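You operate a simulated robot arm through the tools that you are given. There is no shell and no other tool.

You are at the controls of a simulated two-armed robot. One attempt, no reset.

TASK
Shut the panel's air valve and stow the air hose in the drawer.
Fine: valve shut before you press the release ring; the hose end goes in the open drawer; push it shut.

Only the result counts: the job must be done as asked and must still hold three seconds after the hand-in. Knocking over, shifting, dropping, spilling or breaking anything else fails it.

THE ROBOT
Two 7-joint arms with fingered hands on one trunk that stands fixed in place. Base frame: the origin is at the foot of the trunk, x ahead of it, y to its left, z up; the work surface is at about z = 50.7. Units: cm, rad, N and s.
The left shoulder is at [20, 13.5, 112], the right one opposite. With the tool pointing down near the work surface each hand reaches from about 10 to 80 cm from the base axis, measured 20 degrees to its own side. Payload 4 kg a hand.
The tool frame of a hand sits at the grasp point between the pads (the TCP): z along the fingers, y along the line on which they close. The tips reach 2.5 cm beyond it. The gripper opens to 8.8 cm; its body begins 2.9 cm behind the TCP. The gripper is a hand of 4 fingers: y runs from the thumb to the fingers, the wrist lies at [-1.3, -10.6, -17.4] in the tool frame.
Orientation is told as [roll, pitch, yaw] about the base's x, y, z axes, in that order, counted from this pose: with the fingers straight down and the wrist toward the robot, the tool's x, y and z point along [0, 1, 0], [1, 0, 0] and [0, 0, -1] of the base frame.

THE INTERFACE
- The arms move only by the tool servo_tool. It takes "left_steps", "right_steps" or both (then of equal length, played together; a hand with none holds still); each is a list of rows, each a list of 2 entries, a list of its own where there are three numbers: the turn, a rotation vector about the base's x, y, z in rad, then the shift along the base's x, y, z in cm. In form: [[[ax, ay, az], [dx, dy, dz]], ...]. A call has 1 to 20 rows; each row shifts and turns the commanded pose from where the row before left it. Each row takes 0.2 s and may step no farther than 5 cm and 0.15 rad from the row before; otherwise, the whole call is refused. A pose out of reach is approached as far as the arm can. The call stops where the force on the tool passes 40 N (or 10 N more than at its start, if that is more) or the arm is blocked; 0.2 s more then pass. In this call time passes only in rows, and 0.2 s behind the last. The reply holds the time, the measured pose of the TCP, the force on the tool along the base axes, the opening and the grip force, in the units named above and with some noise, with the torque about the TCP (base axes, N m) and any sound that the robot's microphone picked up.
- Cameras (640 x 400 px; columns grow to the right, rows downward): "scene" is now at [12.99, 4.49, 173.02]; the picture's right is [0.53, -0.85, 0.00], its down [-0.55, -0.35, -0.76] and it looks along [0.64, 0.40, -0.65] (base axes); focal length 233 px, centre (320, 200). "left" rides on the left gripper at [-6.4, -8.3, -9.8] in its tool frame; the picture's right is [-0.62, -0.37, 0.69], its down [0.71, -0.63, 0.30] and it looks along [0.32, 0.68, 0.65] (tool axes); focal length 265 px, centre (320, 200). "right" rides on the right gripper at [6.4, -8.3, -9.8] in its tool frame; the picture's right is [-0.62, 0.37, -0.69], its down [-0.71, -0.63, 0.30] and it looks along [-0.32, 0.68, 0.65] (tool axes); focal length 265 px, centre (320, 200). There is no depth. A picture from a camera that has moved, and an enlarged one, comes with that camera's place and axes in the base frame and with its lens.
- grab_frame(camera): a new picture of that camera. No time passes.
- move_column(by): slides the trunk up (or, below 0, down) by that many cm; the arms and the scene camera ride with it, the base frame stays. It gives what a move gives, with no picture.
- finger_targets(index, middle, ring, thumb_bend, thumb_turn, hand): sets how far each is bent, from 0 (flat) to 1 (curled in); at 0.3 the hand is open as for a grip, at 0.7 the pads meet at the TCP. One left out holds its place. A second passes; each finger stops where it meets its share of the squeeze, and holds until it gets a number again. It is the only way to open and close the hand. It gives what a move gives, with no picture; readings hold the bend of each and the force on the fingers (four entries, about 0 where the hand has none), thumb and palm. thumb_turn goes from beside the hand (0) to across from the fingers (1), as for a grip.
- head_to(pan, tilt): turns the head with the scene camera to pan (to the left, within 1.693 rad either way) and tilt (down, from -0.506 to 1.204), counted from straight ahead of the robot. It gives what a move gives.
- zoom(camera, box): a new picture of the part [left, top, right, bottom] of that camera's present view, enlarged. No time passes.
- finish_job(): hands the job in; it is judged then, once.

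Nothing tells you positions but the pictures and the camera data. Unless the task says otherwise, let go and move clear before handing in.

The tools are called after "Call:" by a JSON object that holds its "method" and its "body". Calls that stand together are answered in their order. servo_tool: Moves the arms, as the interface text tells. Its arguments: {"type":"object","properties":{"left_steps":{"type":"array"},"right_steps":{"type":"array"}},"required":[]} The other tools are called the same way: move_column (by) moves the trunk up or down; finger_targets (index, middle, ring, thumb_bend, thumb_turn, hand) moves the fingers one by one; head_to (pan, tilt) turns the head that bears the scene camera; grab_frame (camera) takes a picture; zoom (camera, box) takes an enlarged picture of a part of a camera's view; finish_job () hands the job in.

At the start:

```text
time: 0.0
left_ee_pos: [40.06, 42.84, 152.58]
left_tool_rot: [0.0, 0.001, 0.0]
left_ft_force: [-0.1, 0.0, 0.2]
left_ft_torque: [-0.03, 0.01, -0.03]
left_gripper_width: 8.76
left_grip_force: 0.0
left_shape: jaw
left_bend: [0.3, 0.3, 0.3, 0.3, 0.98]
left_finger forces: [0.1, 0.1, 0.0, 0.1, 0.1, 0.0]
right_ee_pos: [51.29, 8.7, 153.78]
right_tool_rot: [-0.001, -0.001, -0.001]
right_ft_force: [0.7, 1.5, -0.5]
right_ft_torque: [0.0, -0.02, 0.05]
right_gripper_width: 8.76
right_grip_force: 0.0
right_shape: jaw
right_bend: [0.3, 0.3, 0.3, 0.3, 0.98]
right_finger forces: [0.1, 0.0, 0.0, 0.0, 0.1, 0.0]
trunk travel left (down, up): [-72.5, 4.5]
head pan, tilt (commanded): [0.562, 0.71]
```

scene: 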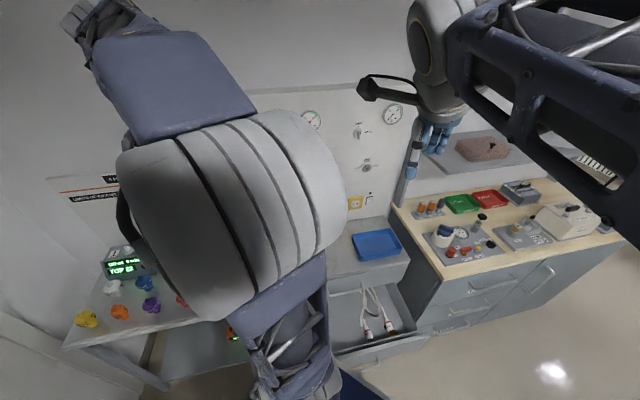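
right: 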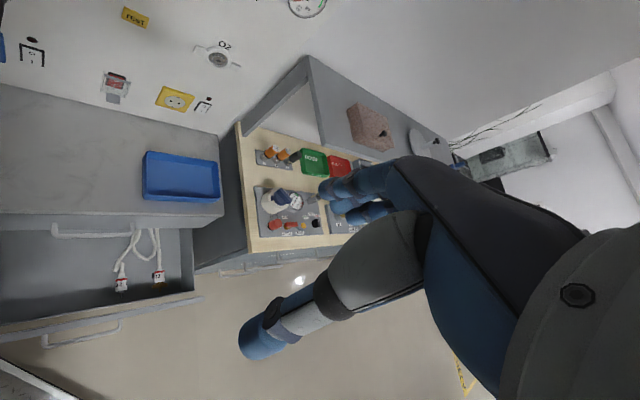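
left: 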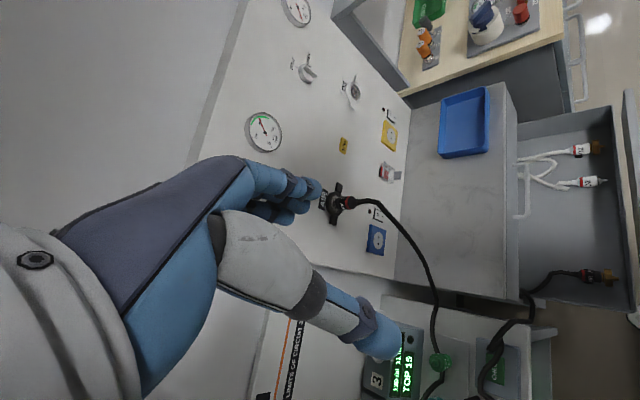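

The left arm blocks the scene view of the panel. I see a wall panel with gauges and valves, an open drawer with hoses in it, and a black hose plugged into an outlet. I'll look closer before moving.

Call:
{"method": "zoom", "body": {"camera": "left", "box": [220, 0, 420, 300]}}

Call:
{"method": "zoom", "body": {"camera": "left", "box": [300, 150, 640, 400]}}

Call:
{"method": "zoom", "body": {"camera": "scene", "box": [280, 80, 440, 380]}}

Call:
{"method": "zoom", "body": {"camera": "right", "box": [0, 0, 320, 350]}}

```text
1.33 times, centred on (320, 150) of left
camera zoom: at [31.7, 36.54, 162.48], right [-0.37, -0.62, -0.69], down [-0.63, 0.71, -0.3], along [0.68, 0.32, -0.65], focal length 354 px, centre (320, 267)
```

zoom: 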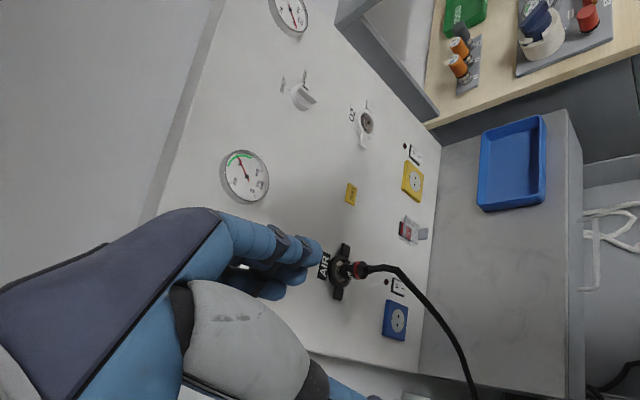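

```text
1.60 times, centred on (470, 275) of left
camera zoom: at [31.7, 36.54, 162.48], right [-0.37, -0.62, -0.69], down [-0.63, 0.71, -0.3], along [0.68, 0.32, -0.65], focal length 425 px, centre (80, 80)
```

zoom: 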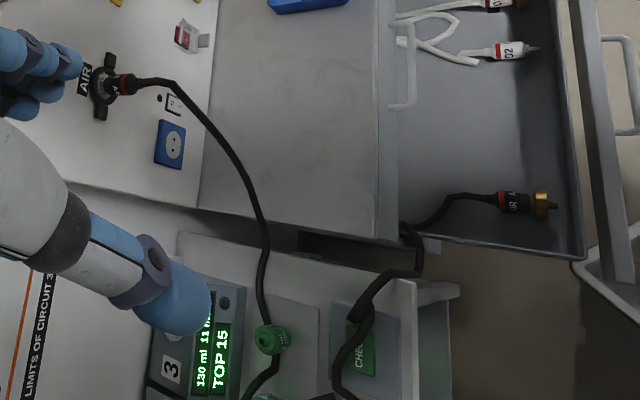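

```text
1.33 times, centred on (360, 230) of scene
camera zoom: at [12.99, 4.49, 173.02], right [0.53, -0.85, 0.0], down [-0.55, -0.35, -0.76], along [0.64, 0.4, -0.65], focal length 311 px, centre (267, 160)
```

zoom: 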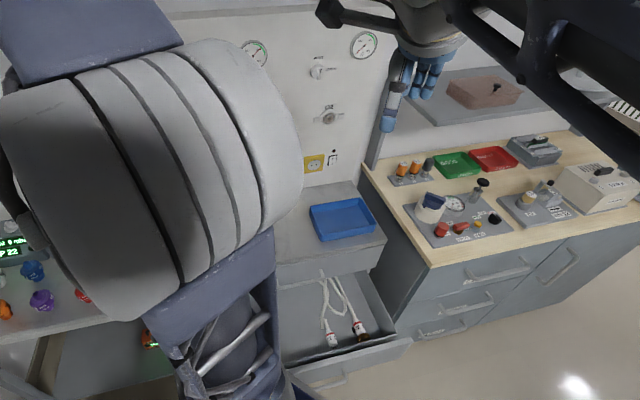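

```text
1.14 times, centred on (160, 175) of right
camera zoom: at [42.91, 15.1, 163.69], right [0.37, -0.62, 0.69], down [-0.63, -0.71, -0.3], along [0.68, -0.32, -0.65], focal length 303 px, centre (503, 229)
```

zoom: 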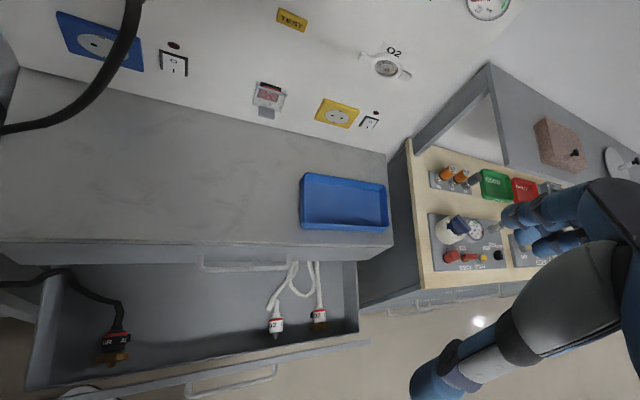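

The panel seems to sit at about x=75–95, yawed roughly 40°, with the AIR outlet near [75, 56, 115] and a black hose in it. The left arm hides it from the scene camera, so I'll move that arm back and to the left for a clear view.

Call:
{"method": "servo_tool", "body": {"left_steps": [[[0, 0, 0], [-2, 4, -2]], [[0, 0, 0], [-2, 4, -2]], [[0, 0, 0], [-2, 4, -2]], [[0, 0, 0], [-2, 4, -2]], [[0, 0, 0], [-2, 4, -2]]]}}

Call:
{"method": "grab_frame", "body": {"camera": "scene"}}

Call:
{"method": "grab_frame", "body": {"camera": "left"}}

```text
time: 1.2
left_ee_pos: [29.78, 62.73, 142.56]
left_tool_rot: [0.002, 0.001, 0.001]
left_ft_force: [-0.3, 0.5, 0.5]
left_ft_torque: [0.01, 0.01, 0.02]
left_gripper_width: 8.78
left_grip_force: 0.1
left_shape: jaw
left_bend: [0.3, 0.3, 0.3, 0.3, 0.98]
left_finger forces: [0.0, 0.0, 0.1, 0.0, 0.1, 0.0]
right_ee_pos: [51.26, 8.79, 153.7]
right_tool_rot: [-0.001, -0.001, 0.001]
right_ft_force: [-1.0, -0.7, -0.1]
right_ft_torque: [0.05, -0.01, 0.05]
right_gripper_width: 8.73
right_grip_force: 0.1
right_shape: jaw
right_bend: [0.3, 0.3, 0.3, 0.3, 0.98]
right_finger forces: [0.0, 0.0, 0.0, 0.0, 0.0, 0.0]
trunk travel left (down, up): [-72.5, 4.5]
head pan, tilt (commanded): [0.562, 0.71]
```

```text
taken
camera scene: at [13.01, 4.43, 173.03], right [0.53, -0.85, 0.0], down [-0.55, -0.35, -0.76], along [0.64, 0.4, -0.65], focal length 233 px, centre (320, 200)
```

scene: 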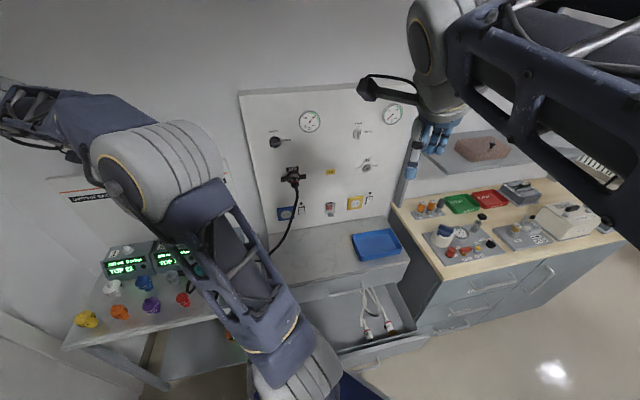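

```text
taken
camera left: at [21.43, 56.34, 152.31], right [-0.37, -0.62, -0.69], down [-0.63, 0.71, -0.3], along [0.68, 0.33, -0.65], focal length 265 px, centre (320, 200)
```

left: 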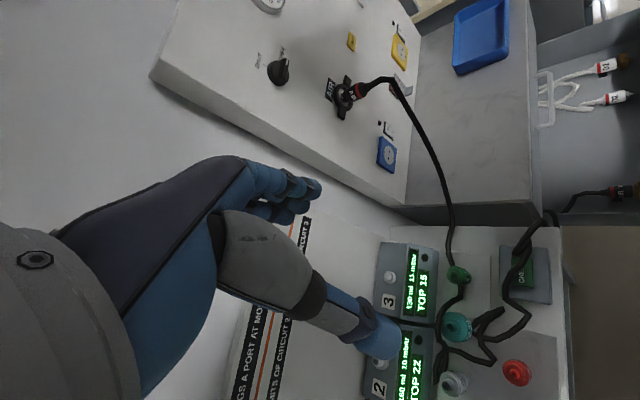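

Call:
{"method": "zoom", "body": {"camera": "scene", "box": [230, 80, 420, 240]}}

Call:
{"method": "zoom", "body": {"camera": "left", "box": [240, 0, 440, 180]}}

Call:
{"method": "zoom", "body": {"camera": "left", "box": [360, 180, 640, 400]}}

Call:
{"method": "zoom", "body": {"camera": "left", "box": [300, 60, 380, 130]}}

Call:
{"method": "zoom", "body": {"camera": "scene", "box": [250, 110, 350, 230]}}

Call:
{"method": "zoom", "body": {"camera": "scene", "box": [310, 200, 440, 380]}}

```text
2.50 times, centred on (325, 160) of scene
camera zoom: at [13.01, 4.43, 173.03], right [0.53, -0.85, 0.0], down [-0.55, -0.35, -0.76], along [0.64, 0.4, -0.65], focal length 583 px, centre (308, 300)
```

zoom: 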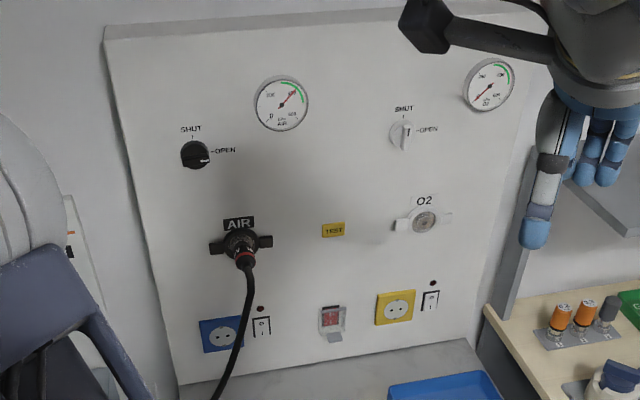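

```text
2.22 times, centred on (340, 90) of left
camera zoom: at [21.43, 56.34, 152.31], right [-0.37, -0.62, -0.69], down [-0.63, 0.71, -0.3], along [0.68, 0.33, -0.65], focal length 590 px, centre (276, 444)
```

zoom: 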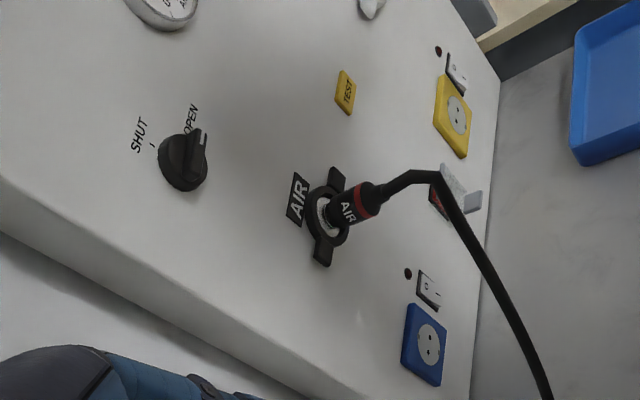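

```text
1.82 times, centred on (500, 290) of left
camera zoom: at [21.43, 56.34, 152.31], right [-0.37, -0.62, -0.69], down [-0.63, 0.71, -0.3], along [0.68, 0.33, -0.65], focal length 483 px, centre (-7, 36)
```

zoom: 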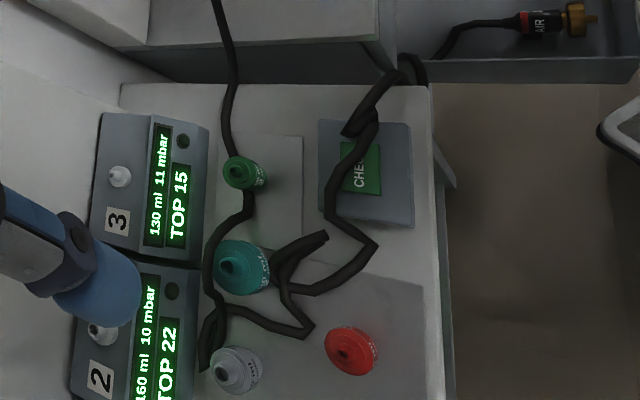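

```text
5.71 times, centred on (340, 95) of left
camera zoom: at [21.43, 56.34, 152.31], right [-0.37, -0.62, -0.69], down [-0.63, 0.71, -0.3], along [0.68, 0.33, -0.65], focal length 1517 px, centre (206, 800)
```

zoom: 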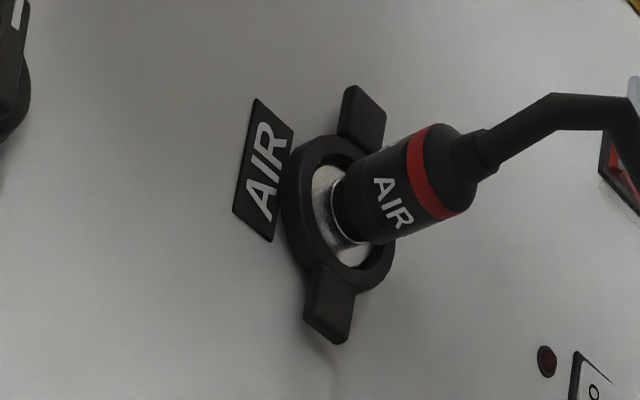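

```text
3.33 times, centred on (300, 170) of scene
camera zoom: at [13.01, 4.43, 173.03], right [0.53, -0.85, 0.0], down [-0.55, -0.35, -0.76], along [0.64, 0.4, -0.65], focal length 777 px, centre (387, 300)
```

zoom: 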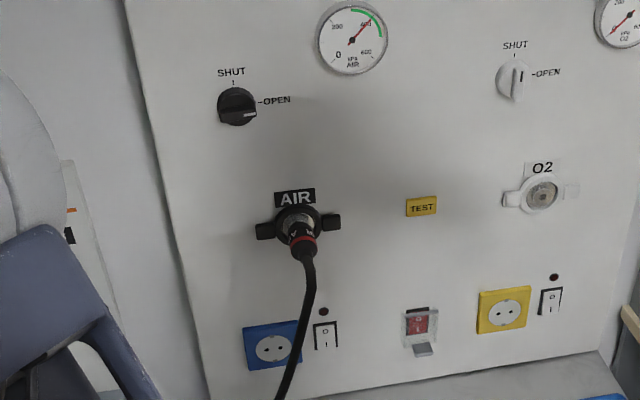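

```text
2.22 times, centred on (375, 290) of scene
camera zoom: at [13.01, 4.43, 173.03], right [0.53, -0.85, 0.0], down [-0.55, -0.35, -0.76], along [0.64, 0.4, -0.65], focal length 518 px, centre (198, 0)
```

zoom: 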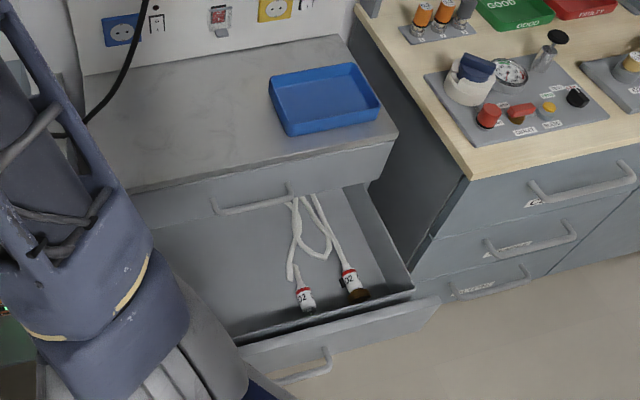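

The air valve is the black SHUT/OPEN knob at about [70.5, 60, 133.6], now pointing to OPEN. The AIR outlet is below it at about [74.4, 56.2, 117], with an eared black ring, and the drawer floor is near z=55. Next I'll turn the right-hand camera left to study the hose, desk and drawer.

Call:
{"method": "servo_tool", "body": {"right_steps": [[[0, 0, 0.15], [0, 0, 0]], [[0, 0, 0.15], [0, 0, 0]], [[0, 0, 0.15], [0, 0, 0]], [[0, 0, 0.15], [0, 0, 0]], [[0, 0, 0.15], [0, 0, 0]], [[0, 0, 0.15], [0, 0, 0]]]}}

Call:
{"method": "grab_frame", "body": {"camera": "right"}}

Call:
{"method": "grab_frame", "body": {"camera": "scene"}}

```text
time: 2.6
left_ee_pos: [29.73, 62.75, 142.49]
left_tool_rot: [-0.001, 0.001, -0.002]
left_ft_force: [-0.3, 0.9, -0.2]
left_ft_torque: [0.01, 0.02, -0.02]
left_gripper_width: 8.76
left_grip_force: 0.0
left_shape: jaw
left_bend: [0.3, 0.3, 0.3, 0.3, 0.98]
left_finger forces: [0.0, 0.0, 0.0, 0.1, 0.1, 0.0]
right_ee_pos: [51.27, 8.77, 153.7]
right_tool_rot: [0.0, -0.001, 0.901]
right_ft_force: [-0.8, 0.5, -0.6]
right_ft_torque: [0.02, -0.02, -0.02]
right_gripper_width: 8.77
right_grip_force: 0.0
right_shape: jaw
right_bend: [0.3, 0.3, 0.3, 0.3, 0.98]
right_finger forces: [0.1, 0.1, 0.0, 0.0, 0.0, 0.0]
trunk travel left (down, up): [-72.5, 4.5]
head pan, tilt (commanded): [0.562, 0.71]
```

```text
taken
camera right: at [41.05, 6.12, 163.64], right [0.71, -0.1, 0.69], down [0.17, -0.94, -0.31], along [0.68, 0.34, -0.65], focal length 265 px, centre (320, 200)
```

right: 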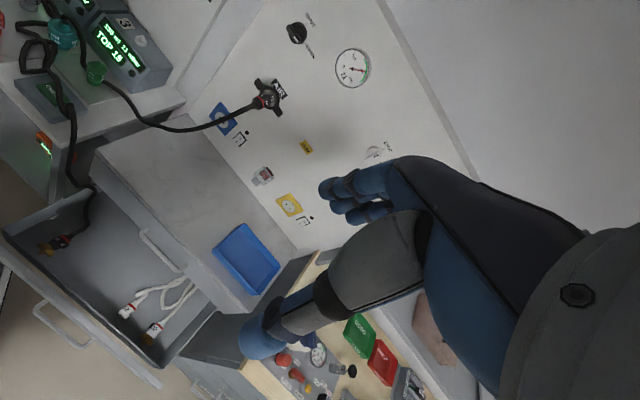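

```text
taken
camera scene: at [12.98, 4.5, 173.02], right [0.53, -0.85, 0.0], down [-0.55, -0.35, -0.76], along [0.64, 0.4, -0.65], focal length 233 px, centre (320, 200)
```

scene: 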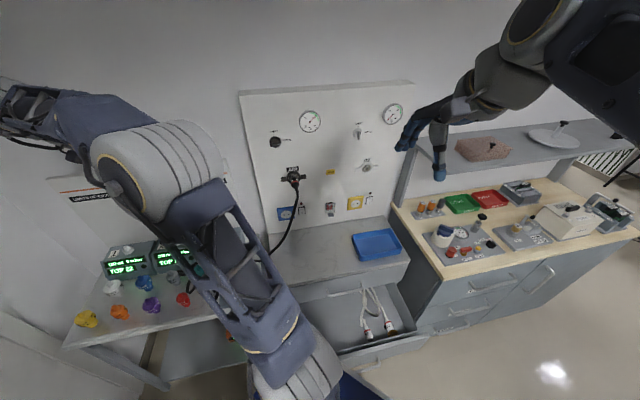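

Call:
{"method": "zoom", "body": {"camera": "right", "box": [0, 0, 200, 200]}}

Call:
{"method": "zoom", "body": {"camera": "right", "box": [0, 100, 300, 400]}}

Call:
{"method": "zoom", "body": {"camera": "right", "box": [200, 0, 400, 150]}}

```text
2.00 times, centred on (100, 100) of right
camera zoom: at [41.05, 6.12, 163.64], right [0.71, -0.1, 0.69], down [0.17, -0.94, -0.31], along [0.68, 0.34, -0.65], focal length 531 px, centre (760, 400)
```

zoom: 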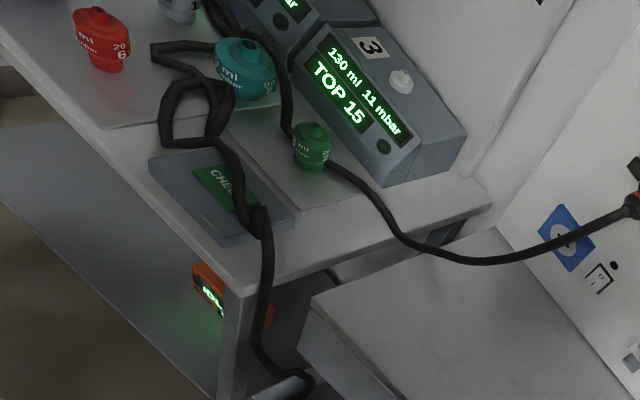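

```text
1.33 times, centred on (150, 250) of right
camera zoom: at [41.05, 6.12, 163.64], right [0.71, -0.1, 0.69], down [0.17, -0.94, -0.31], along [0.68, 0.34, -0.65], focal length 354 px, centre (547, 133)
```

zoom: 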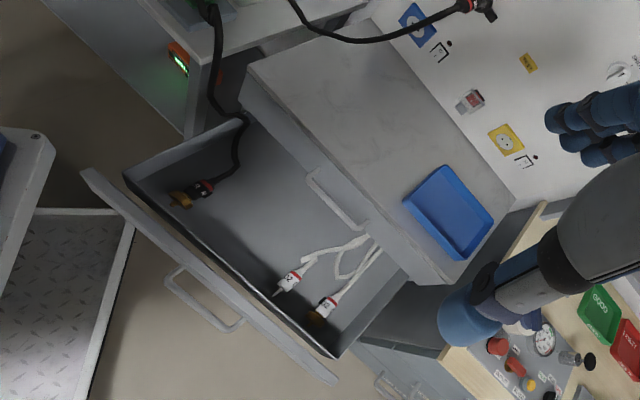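

```text
2.67 times, centred on (300, 75) of right
camera zoom: at [41.05, 6.12, 163.64], right [0.71, -0.1, 0.69], down [0.17, -0.94, -0.31], along [0.68, 0.34, -0.65], focal length 708 px, centre (373, 533)
```

zoom: 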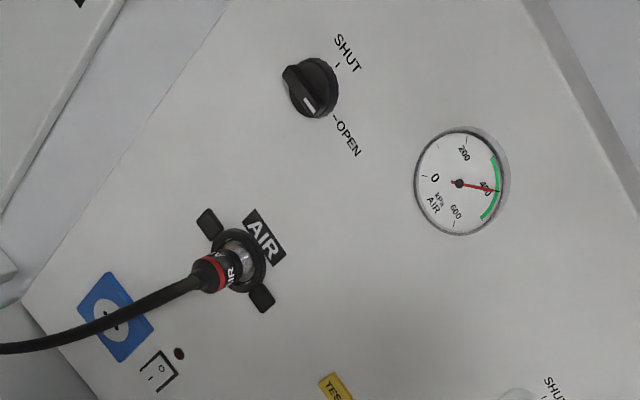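

The hose runs from the AIR outlet across to the left desk, around the green and teal pieces, and down to a brass end already in the drawer. I'll bring the left hand in front of the valve knob, fingers pointing at the panel, stopping about 13 cm short.

Call:
{"method": "servo_tool", "body": {"left_steps": [[[0, -0.1428, 0], [2.8, -1.0, -0.8]], [[0, -0.1428, 0], [2.8, -1.0, -0.8]], [[0, -0.1428, 0], [2.8, -1.0, -0.8]], [[0, -0.1428, 0], [2.8, -1.0, -0.8]], [[0, -0.1428, 0], [2.8, -1.0, -0.8]], [[0, -0.1428, 0], [2.8, -1.0, -0.8]], [[0, -0.1428, 0], [2.8, -1.0, -0.8]], [[0, -0.1428, 0], [2.8, -1.0, -0.8]], [[0, -0.1428, 0], [2.8, -1.0, -0.8]], [[0, -0.1428, 0], [2.8, -1.0, -0.8]], [[0, -0.1428, 0], [2.8, -1.0, -0.8]]]}}

Call:
{"method": "grab_frame", "body": {"camera": "scene"}}

Call:
{"method": "grab_frame", "body": {"camera": "left"}}

```text
time: 5.0
left_ee_pos: [60.87, 51.97, 133.93]
left_tool_rot: [-2.798, -1.569, 2.799]
left_ft_force: [-0.6, 0.3, 0.1]
left_ft_torque: [0.02, 0.02, 0.0]
left_gripper_width: 8.77
left_grip_force: 0.0
left_shape: jaw
left_bend: [0.3, 0.3, 0.3, 0.3, 0.98]
left_finger forces: [0.0, 0.0, 0.1, 0.0, 0.0, 0.1]
right_ee_pos: [51.36, 8.82, 153.71]
right_tool_rot: [-0.002, -0.001, 0.899]
right_ft_force: [-0.2, -0.8, -0.7]
right_ft_torque: [0.0, -0.04, -0.05]
right_gripper_width: 8.74
right_grip_force: 0.0
right_shape: jaw
right_bend: [0.3, 0.3, 0.3, 0.3, 0.98]
right_finger forces: [0.0, 0.1, 0.0, 0.1, 0.0, 0.0]
trunk travel left (down, up): [-72.5, 4.5]
head pan, tilt (commanded): [0.562, 0.71]
```

```text
taken
camera scene: at [12.94, 4.49, 173.03], right [0.53, -0.85, 0.0], down [-0.55, -0.35, -0.76], along [0.64, 0.4, -0.65], focal length 233 px, centre (320, 200)
```

scene: 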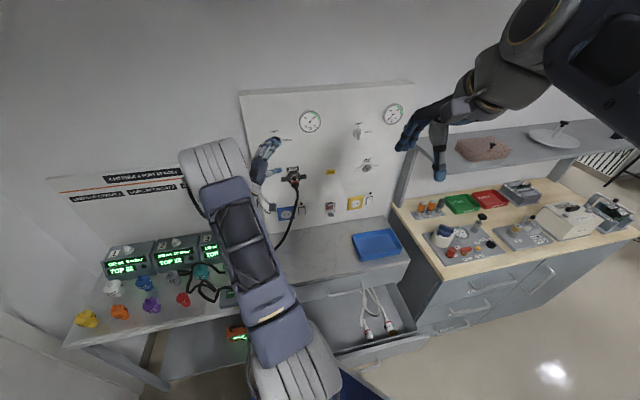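

```text
taken
camera left: at [51.01, 45.57, 125.53], right [0.69, -0.62, -0.37], down [0.3, 0.71, -0.63], along [0.65, 0.33, 0.68], focal length 265 px, centre (320, 200)
```

left: 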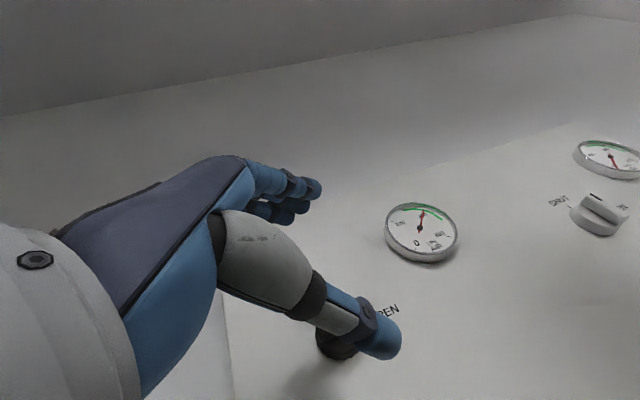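

The arm moved freely, and the hand is pitched toward the panel next to the knob. Now I'll yaw it about 0.75 rad so the fingers point square at the panel.

Call:
{"method": "servo_tool", "body": {"left_steps": [[[0, 0, 0.15], [0, 0, 0]], [[0, 0, 0.15], [0, 0, 0]], [[0, 0, 0.15], [0, 0, 0]], [[0, 0, 0.15], [0, 0, 0]], [[0, 0, 0.15], [0, 0, 0]]]}}

Call:
{"method": "grab_frame", "body": {"camera": "scene"}}

Call:
{"method": "grab_frame", "body": {"camera": "left"}}

Call:
{"method": "zoom", "body": {"camera": "scene", "box": [220, 80, 400, 240]}}

Call:
{"method": "grab_frame", "body": {"camera": "right"}}

```text
time: 6.2
left_ee_pos: [60.58, 52.25, 134.02]
left_tool_rot: [0.297, -1.569, 0.245]
left_ft_force: [-0.9, -0.3, 0.4]
left_ft_torque: [-0.01, -0.02, 0.02]
left_gripper_width: 8.79
left_grip_force: 0.1
left_shape: jaw
left_bend: [0.3, 0.3, 0.3, 0.3, 0.98]
left_finger forces: [0.0, 0.0, 0.0, 0.0, 0.1, 0.0]
left hand out of reach, approached as far as the arm can: row 4, 5
right_ee_pos: [51.36, 8.74, 153.67]
right_tool_rot: [0.001, -0.001, 0.9]
right_ft_force: [-0.3, 0.8, -0.2]
right_ft_torque: [0.0, 0.02, 0.08]
right_gripper_width: 8.79
right_grip_force: 0.0
right_shape: jaw
right_bend: [0.3, 0.3, 0.3, 0.3, 0.98]
right_finger forces: [0.0, 0.0, 0.0, 0.0, 0.0, 0.1]
trunk travel left (down, up): [-72.5, 4.5]
head pan, tilt (commanded): [0.562, 0.71]
```

```text
taken
camera scene: at [12.99, 4.5, 173.02], right [0.53, -0.85, 0.0], down [-0.55, -0.35, -0.76], along [0.64, 0.4, -0.65], focal length 233 px, centre (320, 200)
```

scene: 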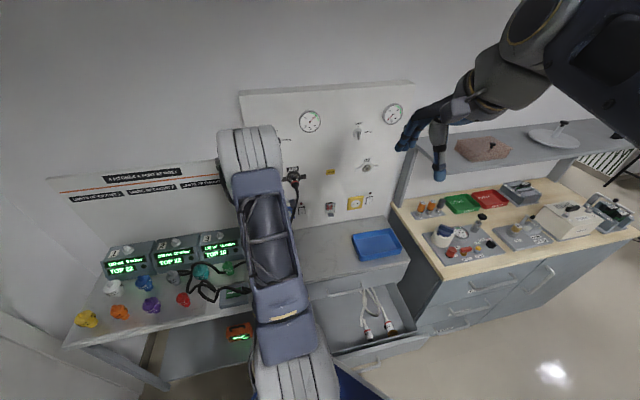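

```text
taken
camera left: at [55.38, 41.71, 125.61], right [0.91, -0.17, -0.37], down [-0.11, 0.77, -0.63], along [0.39, 0.62, 0.68], focal length 265 px, centre (320, 200)
```

left: 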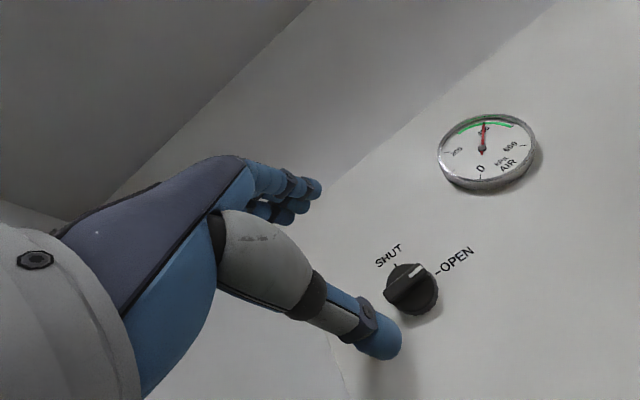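

```text
2.50 times, centred on (310, 160) of scene
camera zoom: at [12.99, 4.5, 173.02], right [0.53, -0.85, 0.0], down [-0.55, -0.35, -0.76], along [0.64, 0.4, -0.65], focal length 583 px, centre (345, 300)
```

zoom: 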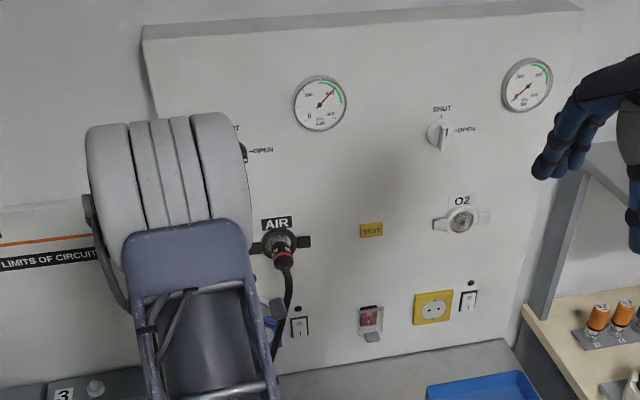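

```text
taken
camera right: at [41.05, 6.13, 163.63], right [0.71, -0.1, 0.69], down [0.17, -0.94, -0.3], along [0.68, 0.33, -0.65], focal length 265 px, centre (320, 200)
```

right: 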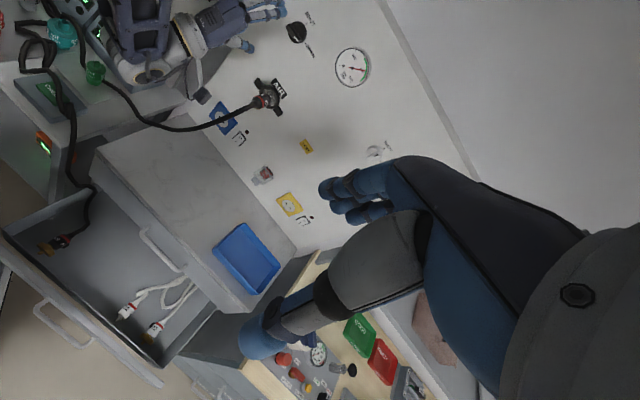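

The yaw stopped at about 0.54 rad because the wrist is at its limit, but the hand is roughly in line with the knob, which I place at about [71, 60.8, 133.4] on the panel. I'll zoom in on the knob shape before gripping it.

Call:
{"method": "zoom", "body": {"camera": "left", "box": [340, 220, 500, 340]}}

Call:
{"method": "zoom", "body": {"camera": "right", "box": [180, 0, 380, 130]}}

```text
3.33 times, centred on (420, 280) of left
camera zoom: at [55.38, 41.71, 125.61], right [0.91, -0.17, -0.37], down [-0.11, 0.77, -0.63], along [0.39, 0.62, 0.68], focal length 885 px, centre (-13, -67)
```

zoom: 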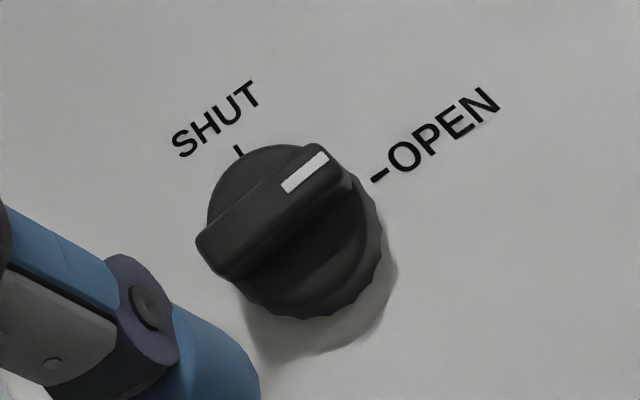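

```text
3.08 times, centred on (280, 65) of right
camera zoom: at [41.05, 6.13, 163.63], right [0.71, -0.1, 0.69], down [0.17, -0.94, -0.3], along [0.68, 0.33, -0.65], focal length 817 px, centre (443, 615)
```

zoom: 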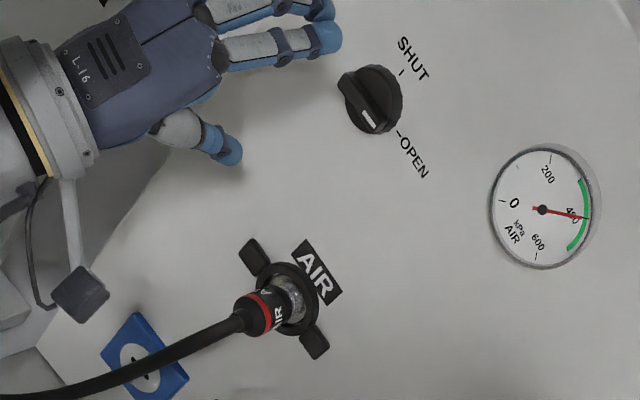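

The knob is a disc with a raised grip bar lying horizontally, its white mark at OPEN. I'll advance to about 6 cm from the panel, easing the commanded yaw slightly, and check the alignment.

Call:
{"method": "servo_tool", "body": {"left_steps": [[[0, 0, -0.1], [2.0, 1.5, -0.2]], [[0, 0, 0], [2.0, 1.5, -0.2]], [[0, 0, 0], [2.0, 1.5, -0.2]]]}}

Call:
{"method": "grab_frame", "body": {"camera": "left"}}

Call:
{"method": "zoom", "body": {"camera": "right", "box": [180, 0, 380, 130]}}

```text
time: 7.0
left_ee_pos: [66.4, 56.49, 133.28]
left_tool_rot: [0.004, -1.571, 0.438]
left_ft_force: [-0.2, 0.5, 0.2]
left_ft_torque: [0.01, -0.01, -0.02]
left_gripper_width: 8.79
left_grip_force: 0.1
left_shape: jaw
left_bend: [0.3, 0.3, 0.3, 0.3, 0.98]
left_finger forces: [0.0, 0.0, 0.1, 0.0, 0.1, 0.1]
right_ee_pos: [51.29, 8.72, 153.79]
right_tool_rot: [0.001, 0.0, 0.901]
right_ft_force: [-0.5, 0.4, 0.4]
right_ft_torque: [-0.01, -0.01, 0.0]
right_gripper_width: 8.79
right_grip_force: 0.0
right_shape: jaw
right_bend: [0.3, 0.3, 0.3, 0.3, 0.98]
right_finger forces: [0.0, 0.0, 0.1, 0.1, 0.0, 0.0]
trunk travel left (down, up): [-72.5, 4.5]
head pan, tilt (commanded): [0.562, 0.71]
```

```text
taken
camera left: at [60.18, 46.64, 124.93], right [0.89, -0.27, -0.37], down [-0.03, 0.78, -0.63], along [0.45, 0.57, 0.68], focal length 265 px, centre (320, 200)
```

left: 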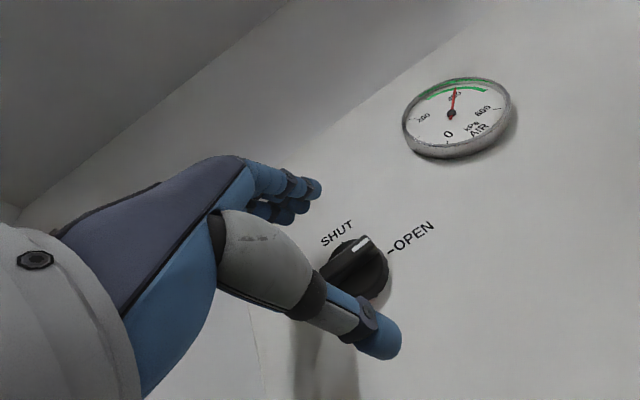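

```text
3.08 times, centred on (280, 65) of right
camera zoom: at [41.04, 6.13, 163.64], right [0.71, -0.1, 0.69], down [0.17, -0.94, -0.3], along [0.68, 0.33, -0.65], focal length 817 px, centre (443, 615)
```

zoom: 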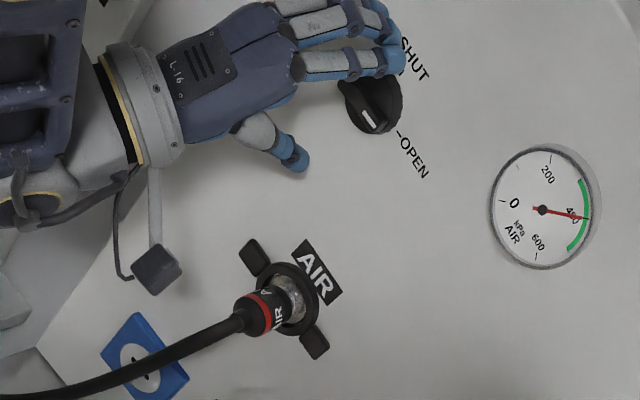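

The TCP is about 6 cm off the panel and on the knob's axis. I'll try for more yaw here, because the reachable yaw may be different at this position.

Call:
{"method": "servo_tool", "body": {"left_steps": [[[0, 0, 0.15], [0, 0, 0.2]], [[0, 0, 0.15], [0, 0, 0.2]]]}}

Call:
{"method": "grab_frame", "body": {"camera": "left"}}

```text
time: 7.6
left_ee_pos: [66.24, 56.76, 133.29]
left_tool_rot: [0.374, -1.568, 0.16]
left_ft_force: [-0.3, -0.1, -1.3]
left_ft_torque: [0.01, -0.02, 0.0]
left_gripper_width: 8.76
left_grip_force: 0.0
left_shape: jaw
left_bend: [0.3, 0.3, 0.3, 0.3, 0.98]
left_finger forces: [0.1, 0.1, 0.0, 0.1, 0.0, 0.0]
left hand out of reach, approached as far as the arm can: row 1, 2
right_ee_pos: [51.33, 8.77, 153.74]
right_tool_rot: [0.0, 0.0, 0.9]
right_ft_force: [-0.6, 0.0, 0.3]
right_ft_torque: [-0.01, 0.01, -0.01]
right_gripper_width: 8.77
right_grip_force: 0.1
right_shape: jaw
right_bend: [0.3, 0.3, 0.3, 0.3, 0.98]
right_finger forces: [0.0, 0.0, 0.0, 0.0, 0.0, 0.0]
trunk travel left (down, up): [-72.5, 4.5]
head pan, tilt (commanded): [0.562, 0.71]
```

```text
taken
camera left: at [61.0, 46.25, 125.13], right [0.91, -0.18, -0.37], down [-0.1, 0.77, -0.63], along [0.4, 0.61, 0.68], focal length 265 px, centre (320, 200)
```

left: 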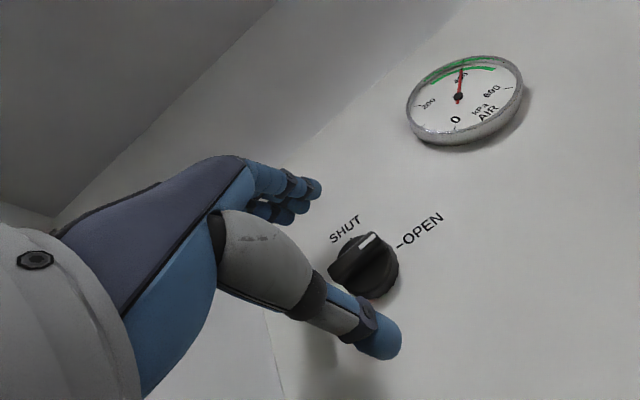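

Yaw is limited to about 0.53 rad, which is close enough to grip the bar from above and below. I'll advance until the fingertips straddle the bar, then check.

Call:
{"method": "servo_tool", "body": {"left_steps": [[[0, 0, 0], [1.0, 0.6, -0.1]], [[0, 0, 0], [1.0, 0.6, -0.1]]]}}

Call:
{"method": "grab_frame", "body": {"camera": "left"}}

Call:
{"method": "zoom", "body": {"camera": "right", "box": [200, 0, 360, 100]}}

```text
time: 8.2
left_ee_pos: [68.31, 57.82, 133.51]
left_tool_rot: [0.355, -1.568, 0.171]
left_ft_force: [0.2, 0.0, 0.1]
left_ft_torque: [-0.01, 0.04, 0.01]
left_gripper_width: 8.79
left_grip_force: 0.1
left_shape: jaw
left_bend: [0.3, 0.3, 0.3, 0.3, 0.98]
left_finger forces: [0.0, 0.0, 0.0, 0.0, 0.0, 0.0]
right_ee_pos: [51.19, 8.77, 153.77]
right_tool_rot: [0.0, 0.001, 0.9]
right_ft_force: [0.8, -0.6, -1.4]
right_ft_torque: [-0.01, 0.0, 0.0]
right_gripper_width: 8.78
right_grip_force: 0.1
right_shape: jaw
right_bend: [0.3, 0.3, 0.3, 0.3, 0.98]
right_finger forces: [0.0, 0.1, 0.0, 0.1, 0.0, 0.1]
trunk travel left (down, up): [-72.5, 4.5]
head pan, tilt (commanded): [0.562, 0.71]
```

```text
taken
camera left: at [63.0, 47.44, 125.16], right [0.91, -0.19, -0.37], down [-0.1, 0.77, -0.63], along [0.4, 0.61, 0.68], focal length 265 px, centre (320, 200)
```

left: 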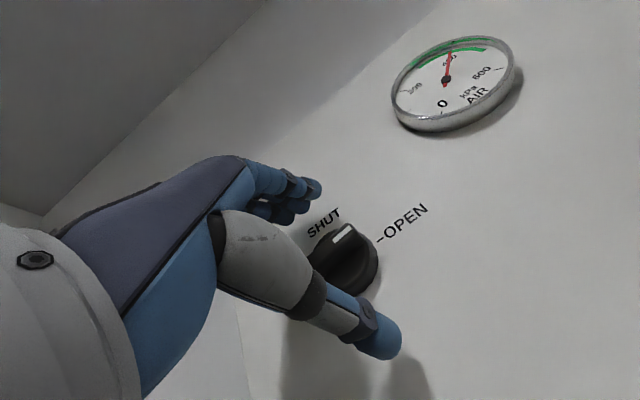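

```text
4.00 times, centred on (280, 50) of right
camera zoom: at [41.05, 6.13, 163.63], right [0.71, -0.1, 0.69], down [0.17, -0.94, -0.3], along [0.68, 0.33, -0.65], focal length 1062 px, centre (480, 800)
```

zoom: 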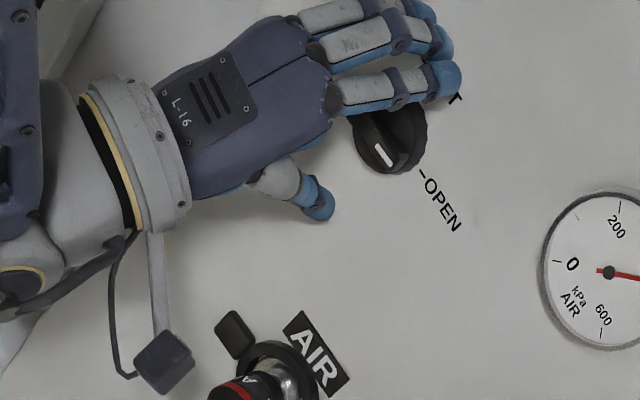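

The hand straddles the knob, with the bar about 0.5 cm below the TCP line. I'll lower slightly and close the fingers and thumb on the bar.

Call:
{"method": "servo_tool", "body": {"left_steps": [[[0, 0, 0], [0.15, 0.15, -0.5]]]}}

Call:
{"method": "finger_targets", "body": {"hand": "left", "index": 0.6, "middle": 0.6, "ring": 0.6, "thumb_bend": 0.6}}

Call:
{"method": "grab_frame", "body": {"camera": "left"}}

Call:
{"method": "zoom", "body": {"camera": "right", "box": [200, 0, 360, 100]}}

```text
time: 8.6
left_ee_pos: [68.52, 58.08, 132.94]
left_tool_rot: [0.437, -1.567, 0.09]
left_ft_force: [-0.4, -1.0, 0.6]
left_ft_torque: [-0.01, 0.0, 0.05]
left_gripper_width: 8.76
left_grip_force: 0.0
left_shape: jaw
left_bend: [0.3, 0.3, 0.3, 0.3, 0.98]
left_finger forces: [0.0, 0.0, 0.0, 0.0, 0.1, 0.0]
right_ee_pos: [51.33, 8.74, 153.61]
right_tool_rot: [-0.001, -0.001, 0.899]
right_ft_force: [-0.6, 0.1, 0.0]
right_ft_torque: [-0.03, 0.03, -0.01]
right_gripper_width: 8.77
right_grip_force: 0.0
right_shape: jaw
right_bend: [0.3, 0.3, 0.3, 0.3, 0.98]
right_finger forces: [0.0, 0.0, 0.1, 0.0, 0.0, 0.0]
trunk travel left (down, up): [-72.5, 4.5]
head pan, tilt (commanded): [0.562, 0.71]
```

```text
time: 9.6
left_ee_pos: [68.49, 58.1, 133.08]
left_tool_rot: [1.246, -1.57, -0.72]
left_ft_force: [-0.4, -0.4, 12.4]
left_ft_torque: [0.26, -0.26, -0.02]
left_gripper_width: 2.93
left_grip_force: 6.4
left_shape: fingers
left_bend: [0.53, 0.53, 0.58, 0.59, 0.97]
left_finger forces: [4.8, 6.8, 1.2, 0.0, 0.6, 0.0]
right_ee_pos: [51.31, 8.63, 153.64]
right_tool_rot: [0.0, -0.001, 0.899]
right_ft_force: [-0.1, -0.6, -0.5]
right_ft_torque: [-0.01, 0.03, -0.02]
right_gripper_width: 8.75
right_grip_force: 0.2
right_shape: jaw
right_bend: [0.3, 0.3, 0.3, 0.3, 0.98]
right_finger forces: [0.0, 0.0, 0.1, 0.1, 0.0, 0.0]
trunk travel left (down, up): [-72.5, 4.5]
head pan, tilt (commanded): [0.562, 0.71]
```

```text
taken
camera left: at [63.18, 47.68, 124.72], right [0.91, -0.19, -0.37], down [-0.1, 0.77, -0.63], along [0.4, 0.61, 0.68], focal length 265 px, centre (320, 200)
```

left: 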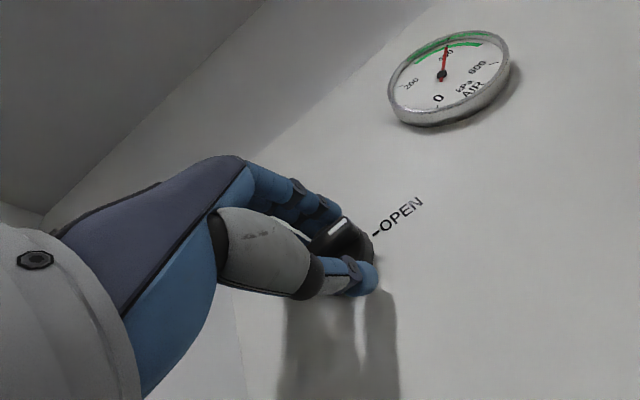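

```text
4.00 times, centred on (280, 50) of right
camera zoom: at [41.01, 6.1, 163.65], right [0.71, -0.1, 0.69], down [0.17, -0.94, -0.3], along [0.68, 0.33, -0.65], focal length 1062 px, centre (480, 800)
```

zoom: 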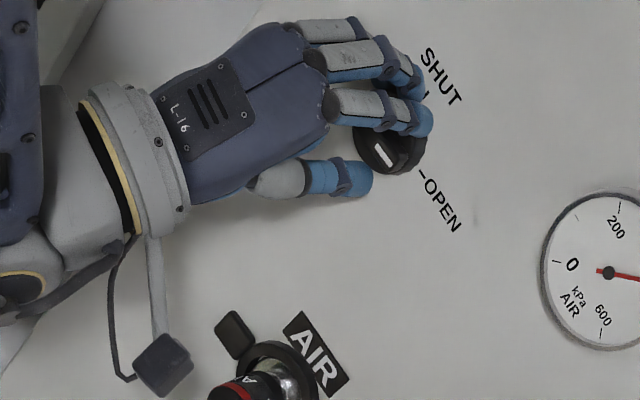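

Index and middle fingers are on the bar but the thumb isn't yet. I'll close the thumb further for a two-sided grip.

Call:
{"method": "finger_targets", "body": {"hand": "left", "thumb_bend": 0.75}}

Call:
{"method": "grab_frame", "body": {"camera": "left"}}

Call:
{"method": "zoom", "body": {"camera": "right", "box": [200, 0, 360, 100]}}

```text
time: 10.6
left_ee_pos: [68.49, 58.14, 132.98]
left_tool_rot: [0.29, -1.568, 0.24]
left_ft_force: [-6.5, -1.6, 3.7]
left_ft_torque: [0.09, -0.08, 0.05]
left_gripper_width: 2.56
left_grip_force: 11.2
left_shape: fingers
left_bend: [0.51, 0.52, 0.58, 0.66, 0.96]
left_finger forces: [4.8, 6.9, 1.7, 0.0, 8.6, 0.1]
right_ee_pos: [51.26, 8.72, 153.72]
right_tool_rot: [-0.001, 0.001, 0.902]
right_ft_force: [-0.6, 0.6, 0.1]
right_ft_torque: [0.0, -0.01, 0.02]
right_gripper_width: 8.79
right_grip_force: 0.0
right_shape: jaw
right_bend: [0.3, 0.3, 0.3, 0.3, 0.98]
right_finger forces: [0.0, 0.0, 0.0, 0.1, 0.0, 0.0]
trunk travel left (down, up): [-72.5, 4.5]
head pan, tilt (commanded): [0.562, 0.71]
```

```text
taken
camera left: at [63.14, 47.69, 124.6], right [0.91, -0.19, -0.37], down [-0.1, 0.77, -0.63], along [0.4, 0.61, 0.68], focal length 265 px, centre (320, 200)
```

left: 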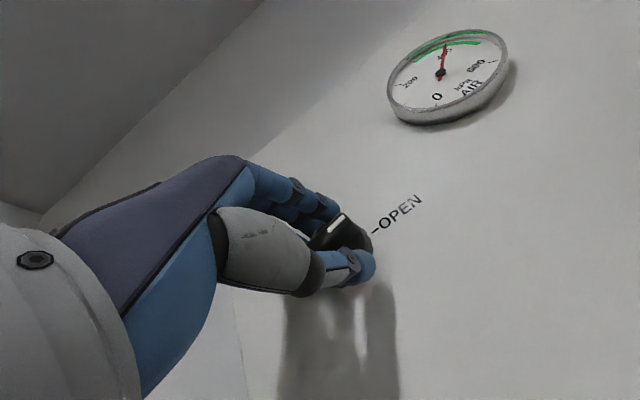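

```text
4.00 times, centred on (280, 50) of right
camera zoom: at [41.0, 6.11, 163.64], right [0.71, -0.1, 0.69], down [0.17, -0.94, -0.3], along [0.68, 0.33, -0.65], focal length 1062 px, centre (480, 800)
```

zoom: 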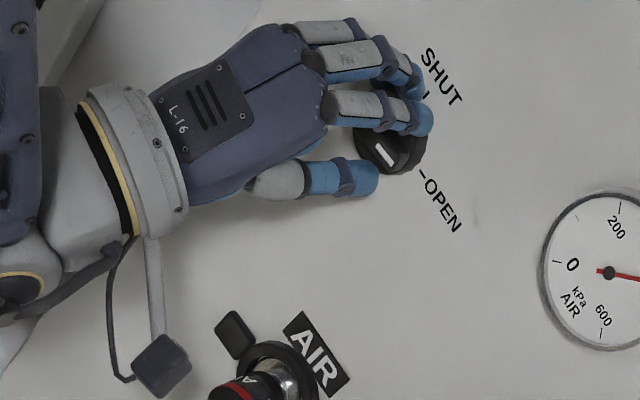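

I have a grip of about 11 N on the bar. I'll start turning it counter-clockwise about the panel normal and watch the response.

Call:
{"method": "servo_tool", "body": {"left_steps": [[[-0.0877, -0.0818, 0], [0, 0, 0]], [[-0.0877, -0.0818, 0], [0, 0, 0]], [[-0.0877, -0.0818, 0], [0, 0, 0]]]}}

Call:
{"method": "grab_frame", "body": {"camera": "left"}}

Call:
{"method": "zoom", "body": {"camera": "right", "box": [200, 0, 360, 100]}}

```text
time: 11.4
left_ee_pos: [67.51, 59.43, 132.55]
left_tool_rot: [-1.778, -1.214, 2.298]
left_ft_force: [-2.3, -14.9, -2.6]
left_ft_torque: [-0.01, 0.17, -0.48]
left_gripper_width: 2.63
left_grip_force: 10.7
left_shape: fingers
left_bend: [0.52, 0.6, 0.6, 0.67, 0.9]
left_finger forces: [4.1, 0.1, 0.1, 0.0, 18.5, 0.0]
left hand out of reach, approached as far as the arm can: row 1, 2, 3
right_ee_pos: [51.31, 8.55, 153.66]
right_tool_rot: [0.0, 0.0, 0.9]
right_ft_force: [-0.4, -0.7, 0.7]
right_ft_torque: [0.02, 0.0, -0.02]
right_gripper_width: 8.76
right_grip_force: 0.0
right_shape: jaw
right_bend: [0.3, 0.3, 0.3, 0.3, 0.98]
right_finger forces: [0.0, 0.0, 0.0, 0.0, 0.0, 0.0]
trunk travel left (down, up): [-72.5, 4.5]
head pan, tilt (commanded): [0.562, 0.71]
```

```text
taken
camera left: at [63.93, 47.05, 126.19], right [0.96, -0.25, -0.08], down [0.08, 0.58, -0.81], along [0.25, 0.78, 0.58], focal length 265 px, centre (320, 200)
```

left: 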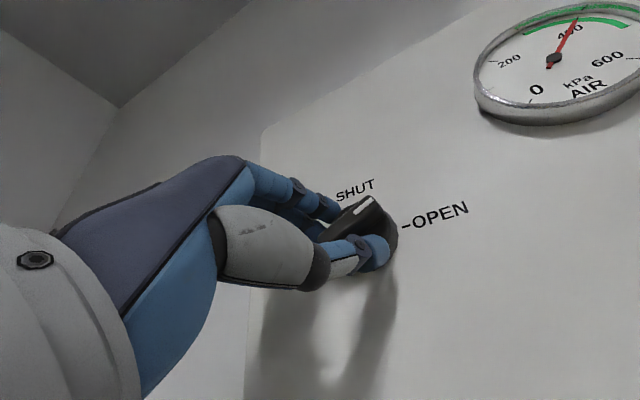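

```text
4.00 times, centred on (280, 50) of right
camera zoom: at [41.05, 6.03, 163.62], right [0.71, -0.1, 0.69], down [0.17, -0.94, -0.3], along [0.68, 0.33, -0.65], focal length 1062 px, centre (480, 800)
```

zoom: 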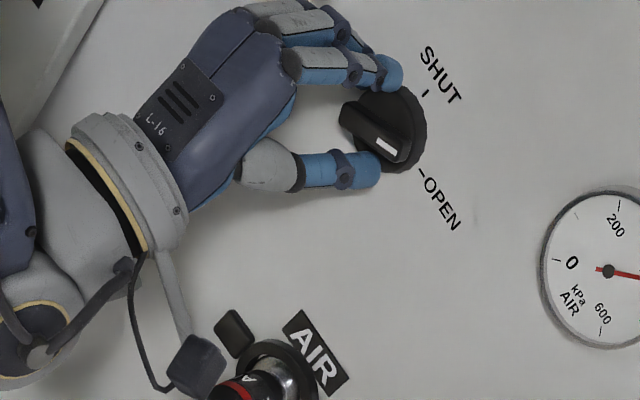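

The arm ran out of reach while rolling and the hand slipped, so the knob barely moved. I'll open the hand and back off, then push the end of the bar up with fingertips instead.

Call:
{"method": "finger_targets", "body": {"hand": "left", "index": 0.3, "middle": 0.3, "ring": 0.3, "thumb_bend": 0.3, "thumb_turn": 1.0}}

Call:
{"method": "servo_tool", "body": {"left_steps": [[[0, 0, 0], [-1.5, -1.4, 0]], [[0, 0, 0], [-1.5, -1.4, 0]], [[0.103, 0.061, 0.008], [-0.5, -1, 0]], [[0.103, 0.061, 0.008], [0, -0.5, 0]], [[0.103, 0.061, -0.09], [0, 0, 0]]]}}

Call:
{"method": "grab_frame", "body": {"camera": "left"}}

Call:
{"method": "zoom", "body": {"camera": "right", "box": [200, 0, 360, 100]}}

```text
time: 12.4
left_ee_pos: [67.49, 59.63, 132.54]
left_tool_rot: [-1.779, -1.215, 2.305]
left_ft_force: [0.1, -0.4, 0.0]
left_ft_torque: [0.02, 0.02, 0.02]
left_gripper_width: 8.44
left_grip_force: 0.0
left_shape: fingers
left_bend: [0.3, 0.3, 0.3, 0.3, 0.99]
left_finger forces: [0.0, 0.0, 0.0, 0.0, 0.0, 0.1]
right_ee_pos: [51.43, 8.73, 153.81]
right_tool_rot: [0.001, 0.001, 0.902]
right_ft_force: [0.4, -0.3, 0.4]
right_ft_torque: [0.01, 0.01, 0.06]
right_gripper_width: 8.77
right_grip_force: 0.1
right_shape: jaw
right_bend: [0.3, 0.3, 0.3, 0.3, 0.98]
right_finger forces: [0.1, 0.1, 0.0, 0.0, 0.0, 0.1]
trunk travel left (down, up): [-72.5, 4.5]
head pan, tilt (commanded): [0.562, 0.71]
```

```text
time: 13.6
left_ee_pos: [63.59, 55.65, 132.58]
left_tool_rot: [2.991, -1.5, -2.546]
left_ft_force: [-0.5, -0.6, -0.2]
left_ft_torque: [-0.03, 0.0, -0.03]
left_gripper_width: 8.45
left_grip_force: 0.0
left_shape: fingers
left_bend: [0.3, 0.3, 0.3, 0.3, 0.99]
left_finger forces: [0.0, 0.0, 0.0, 0.0, 0.0, 0.1]
left hand out of reach, approached as far as the arm can: row 2
right_ee_pos: [51.28, 8.71, 153.72]
right_tool_rot: [0.001, -0.001, 0.901]
right_ft_force: [-0.7, 0.1, -0.1]
right_ft_torque: [-0.03, -0.02, 0.03]
right_gripper_width: 8.78
right_grip_force: 0.0
right_shape: jaw
right_bend: [0.3, 0.3, 0.3, 0.3, 0.98]
right_finger forces: [0.0, 0.0, 0.0, 0.1, 0.0, 0.0]
trunk travel left (down, up): [-72.5, 4.5]
head pan, tilt (commanded): [0.562, 0.71]
```

```text
taken
camera left: at [58.0, 46.06, 123.49], right [0.91, -0.25, -0.33], down [0.0, 0.8, -0.6], along [0.41, 0.55, 0.73], focal length 265 px, centre (320, 200)
```

left: 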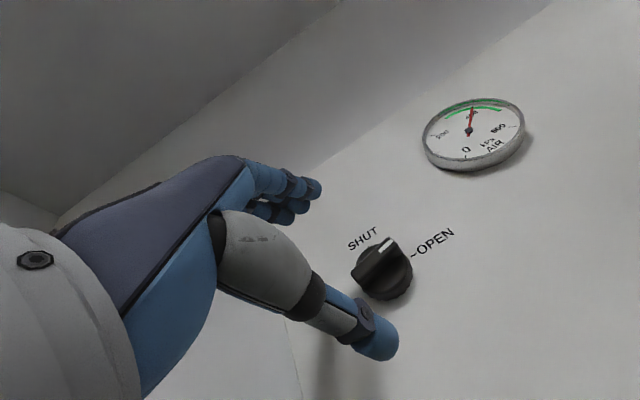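

```text
4.00 times, centred on (280, 50) of right
camera zoom: at [41.06, 6.12, 163.63], right [0.71, -0.1, 0.69], down [0.17, -0.94, -0.3], along [0.68, 0.33, -0.65], focal length 1062 px, centre (480, 800)
```

zoom: 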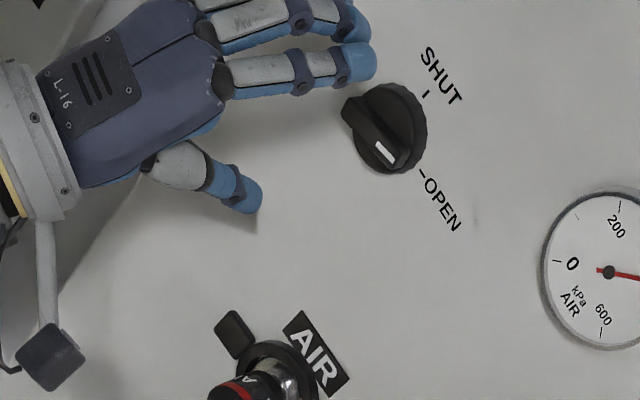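

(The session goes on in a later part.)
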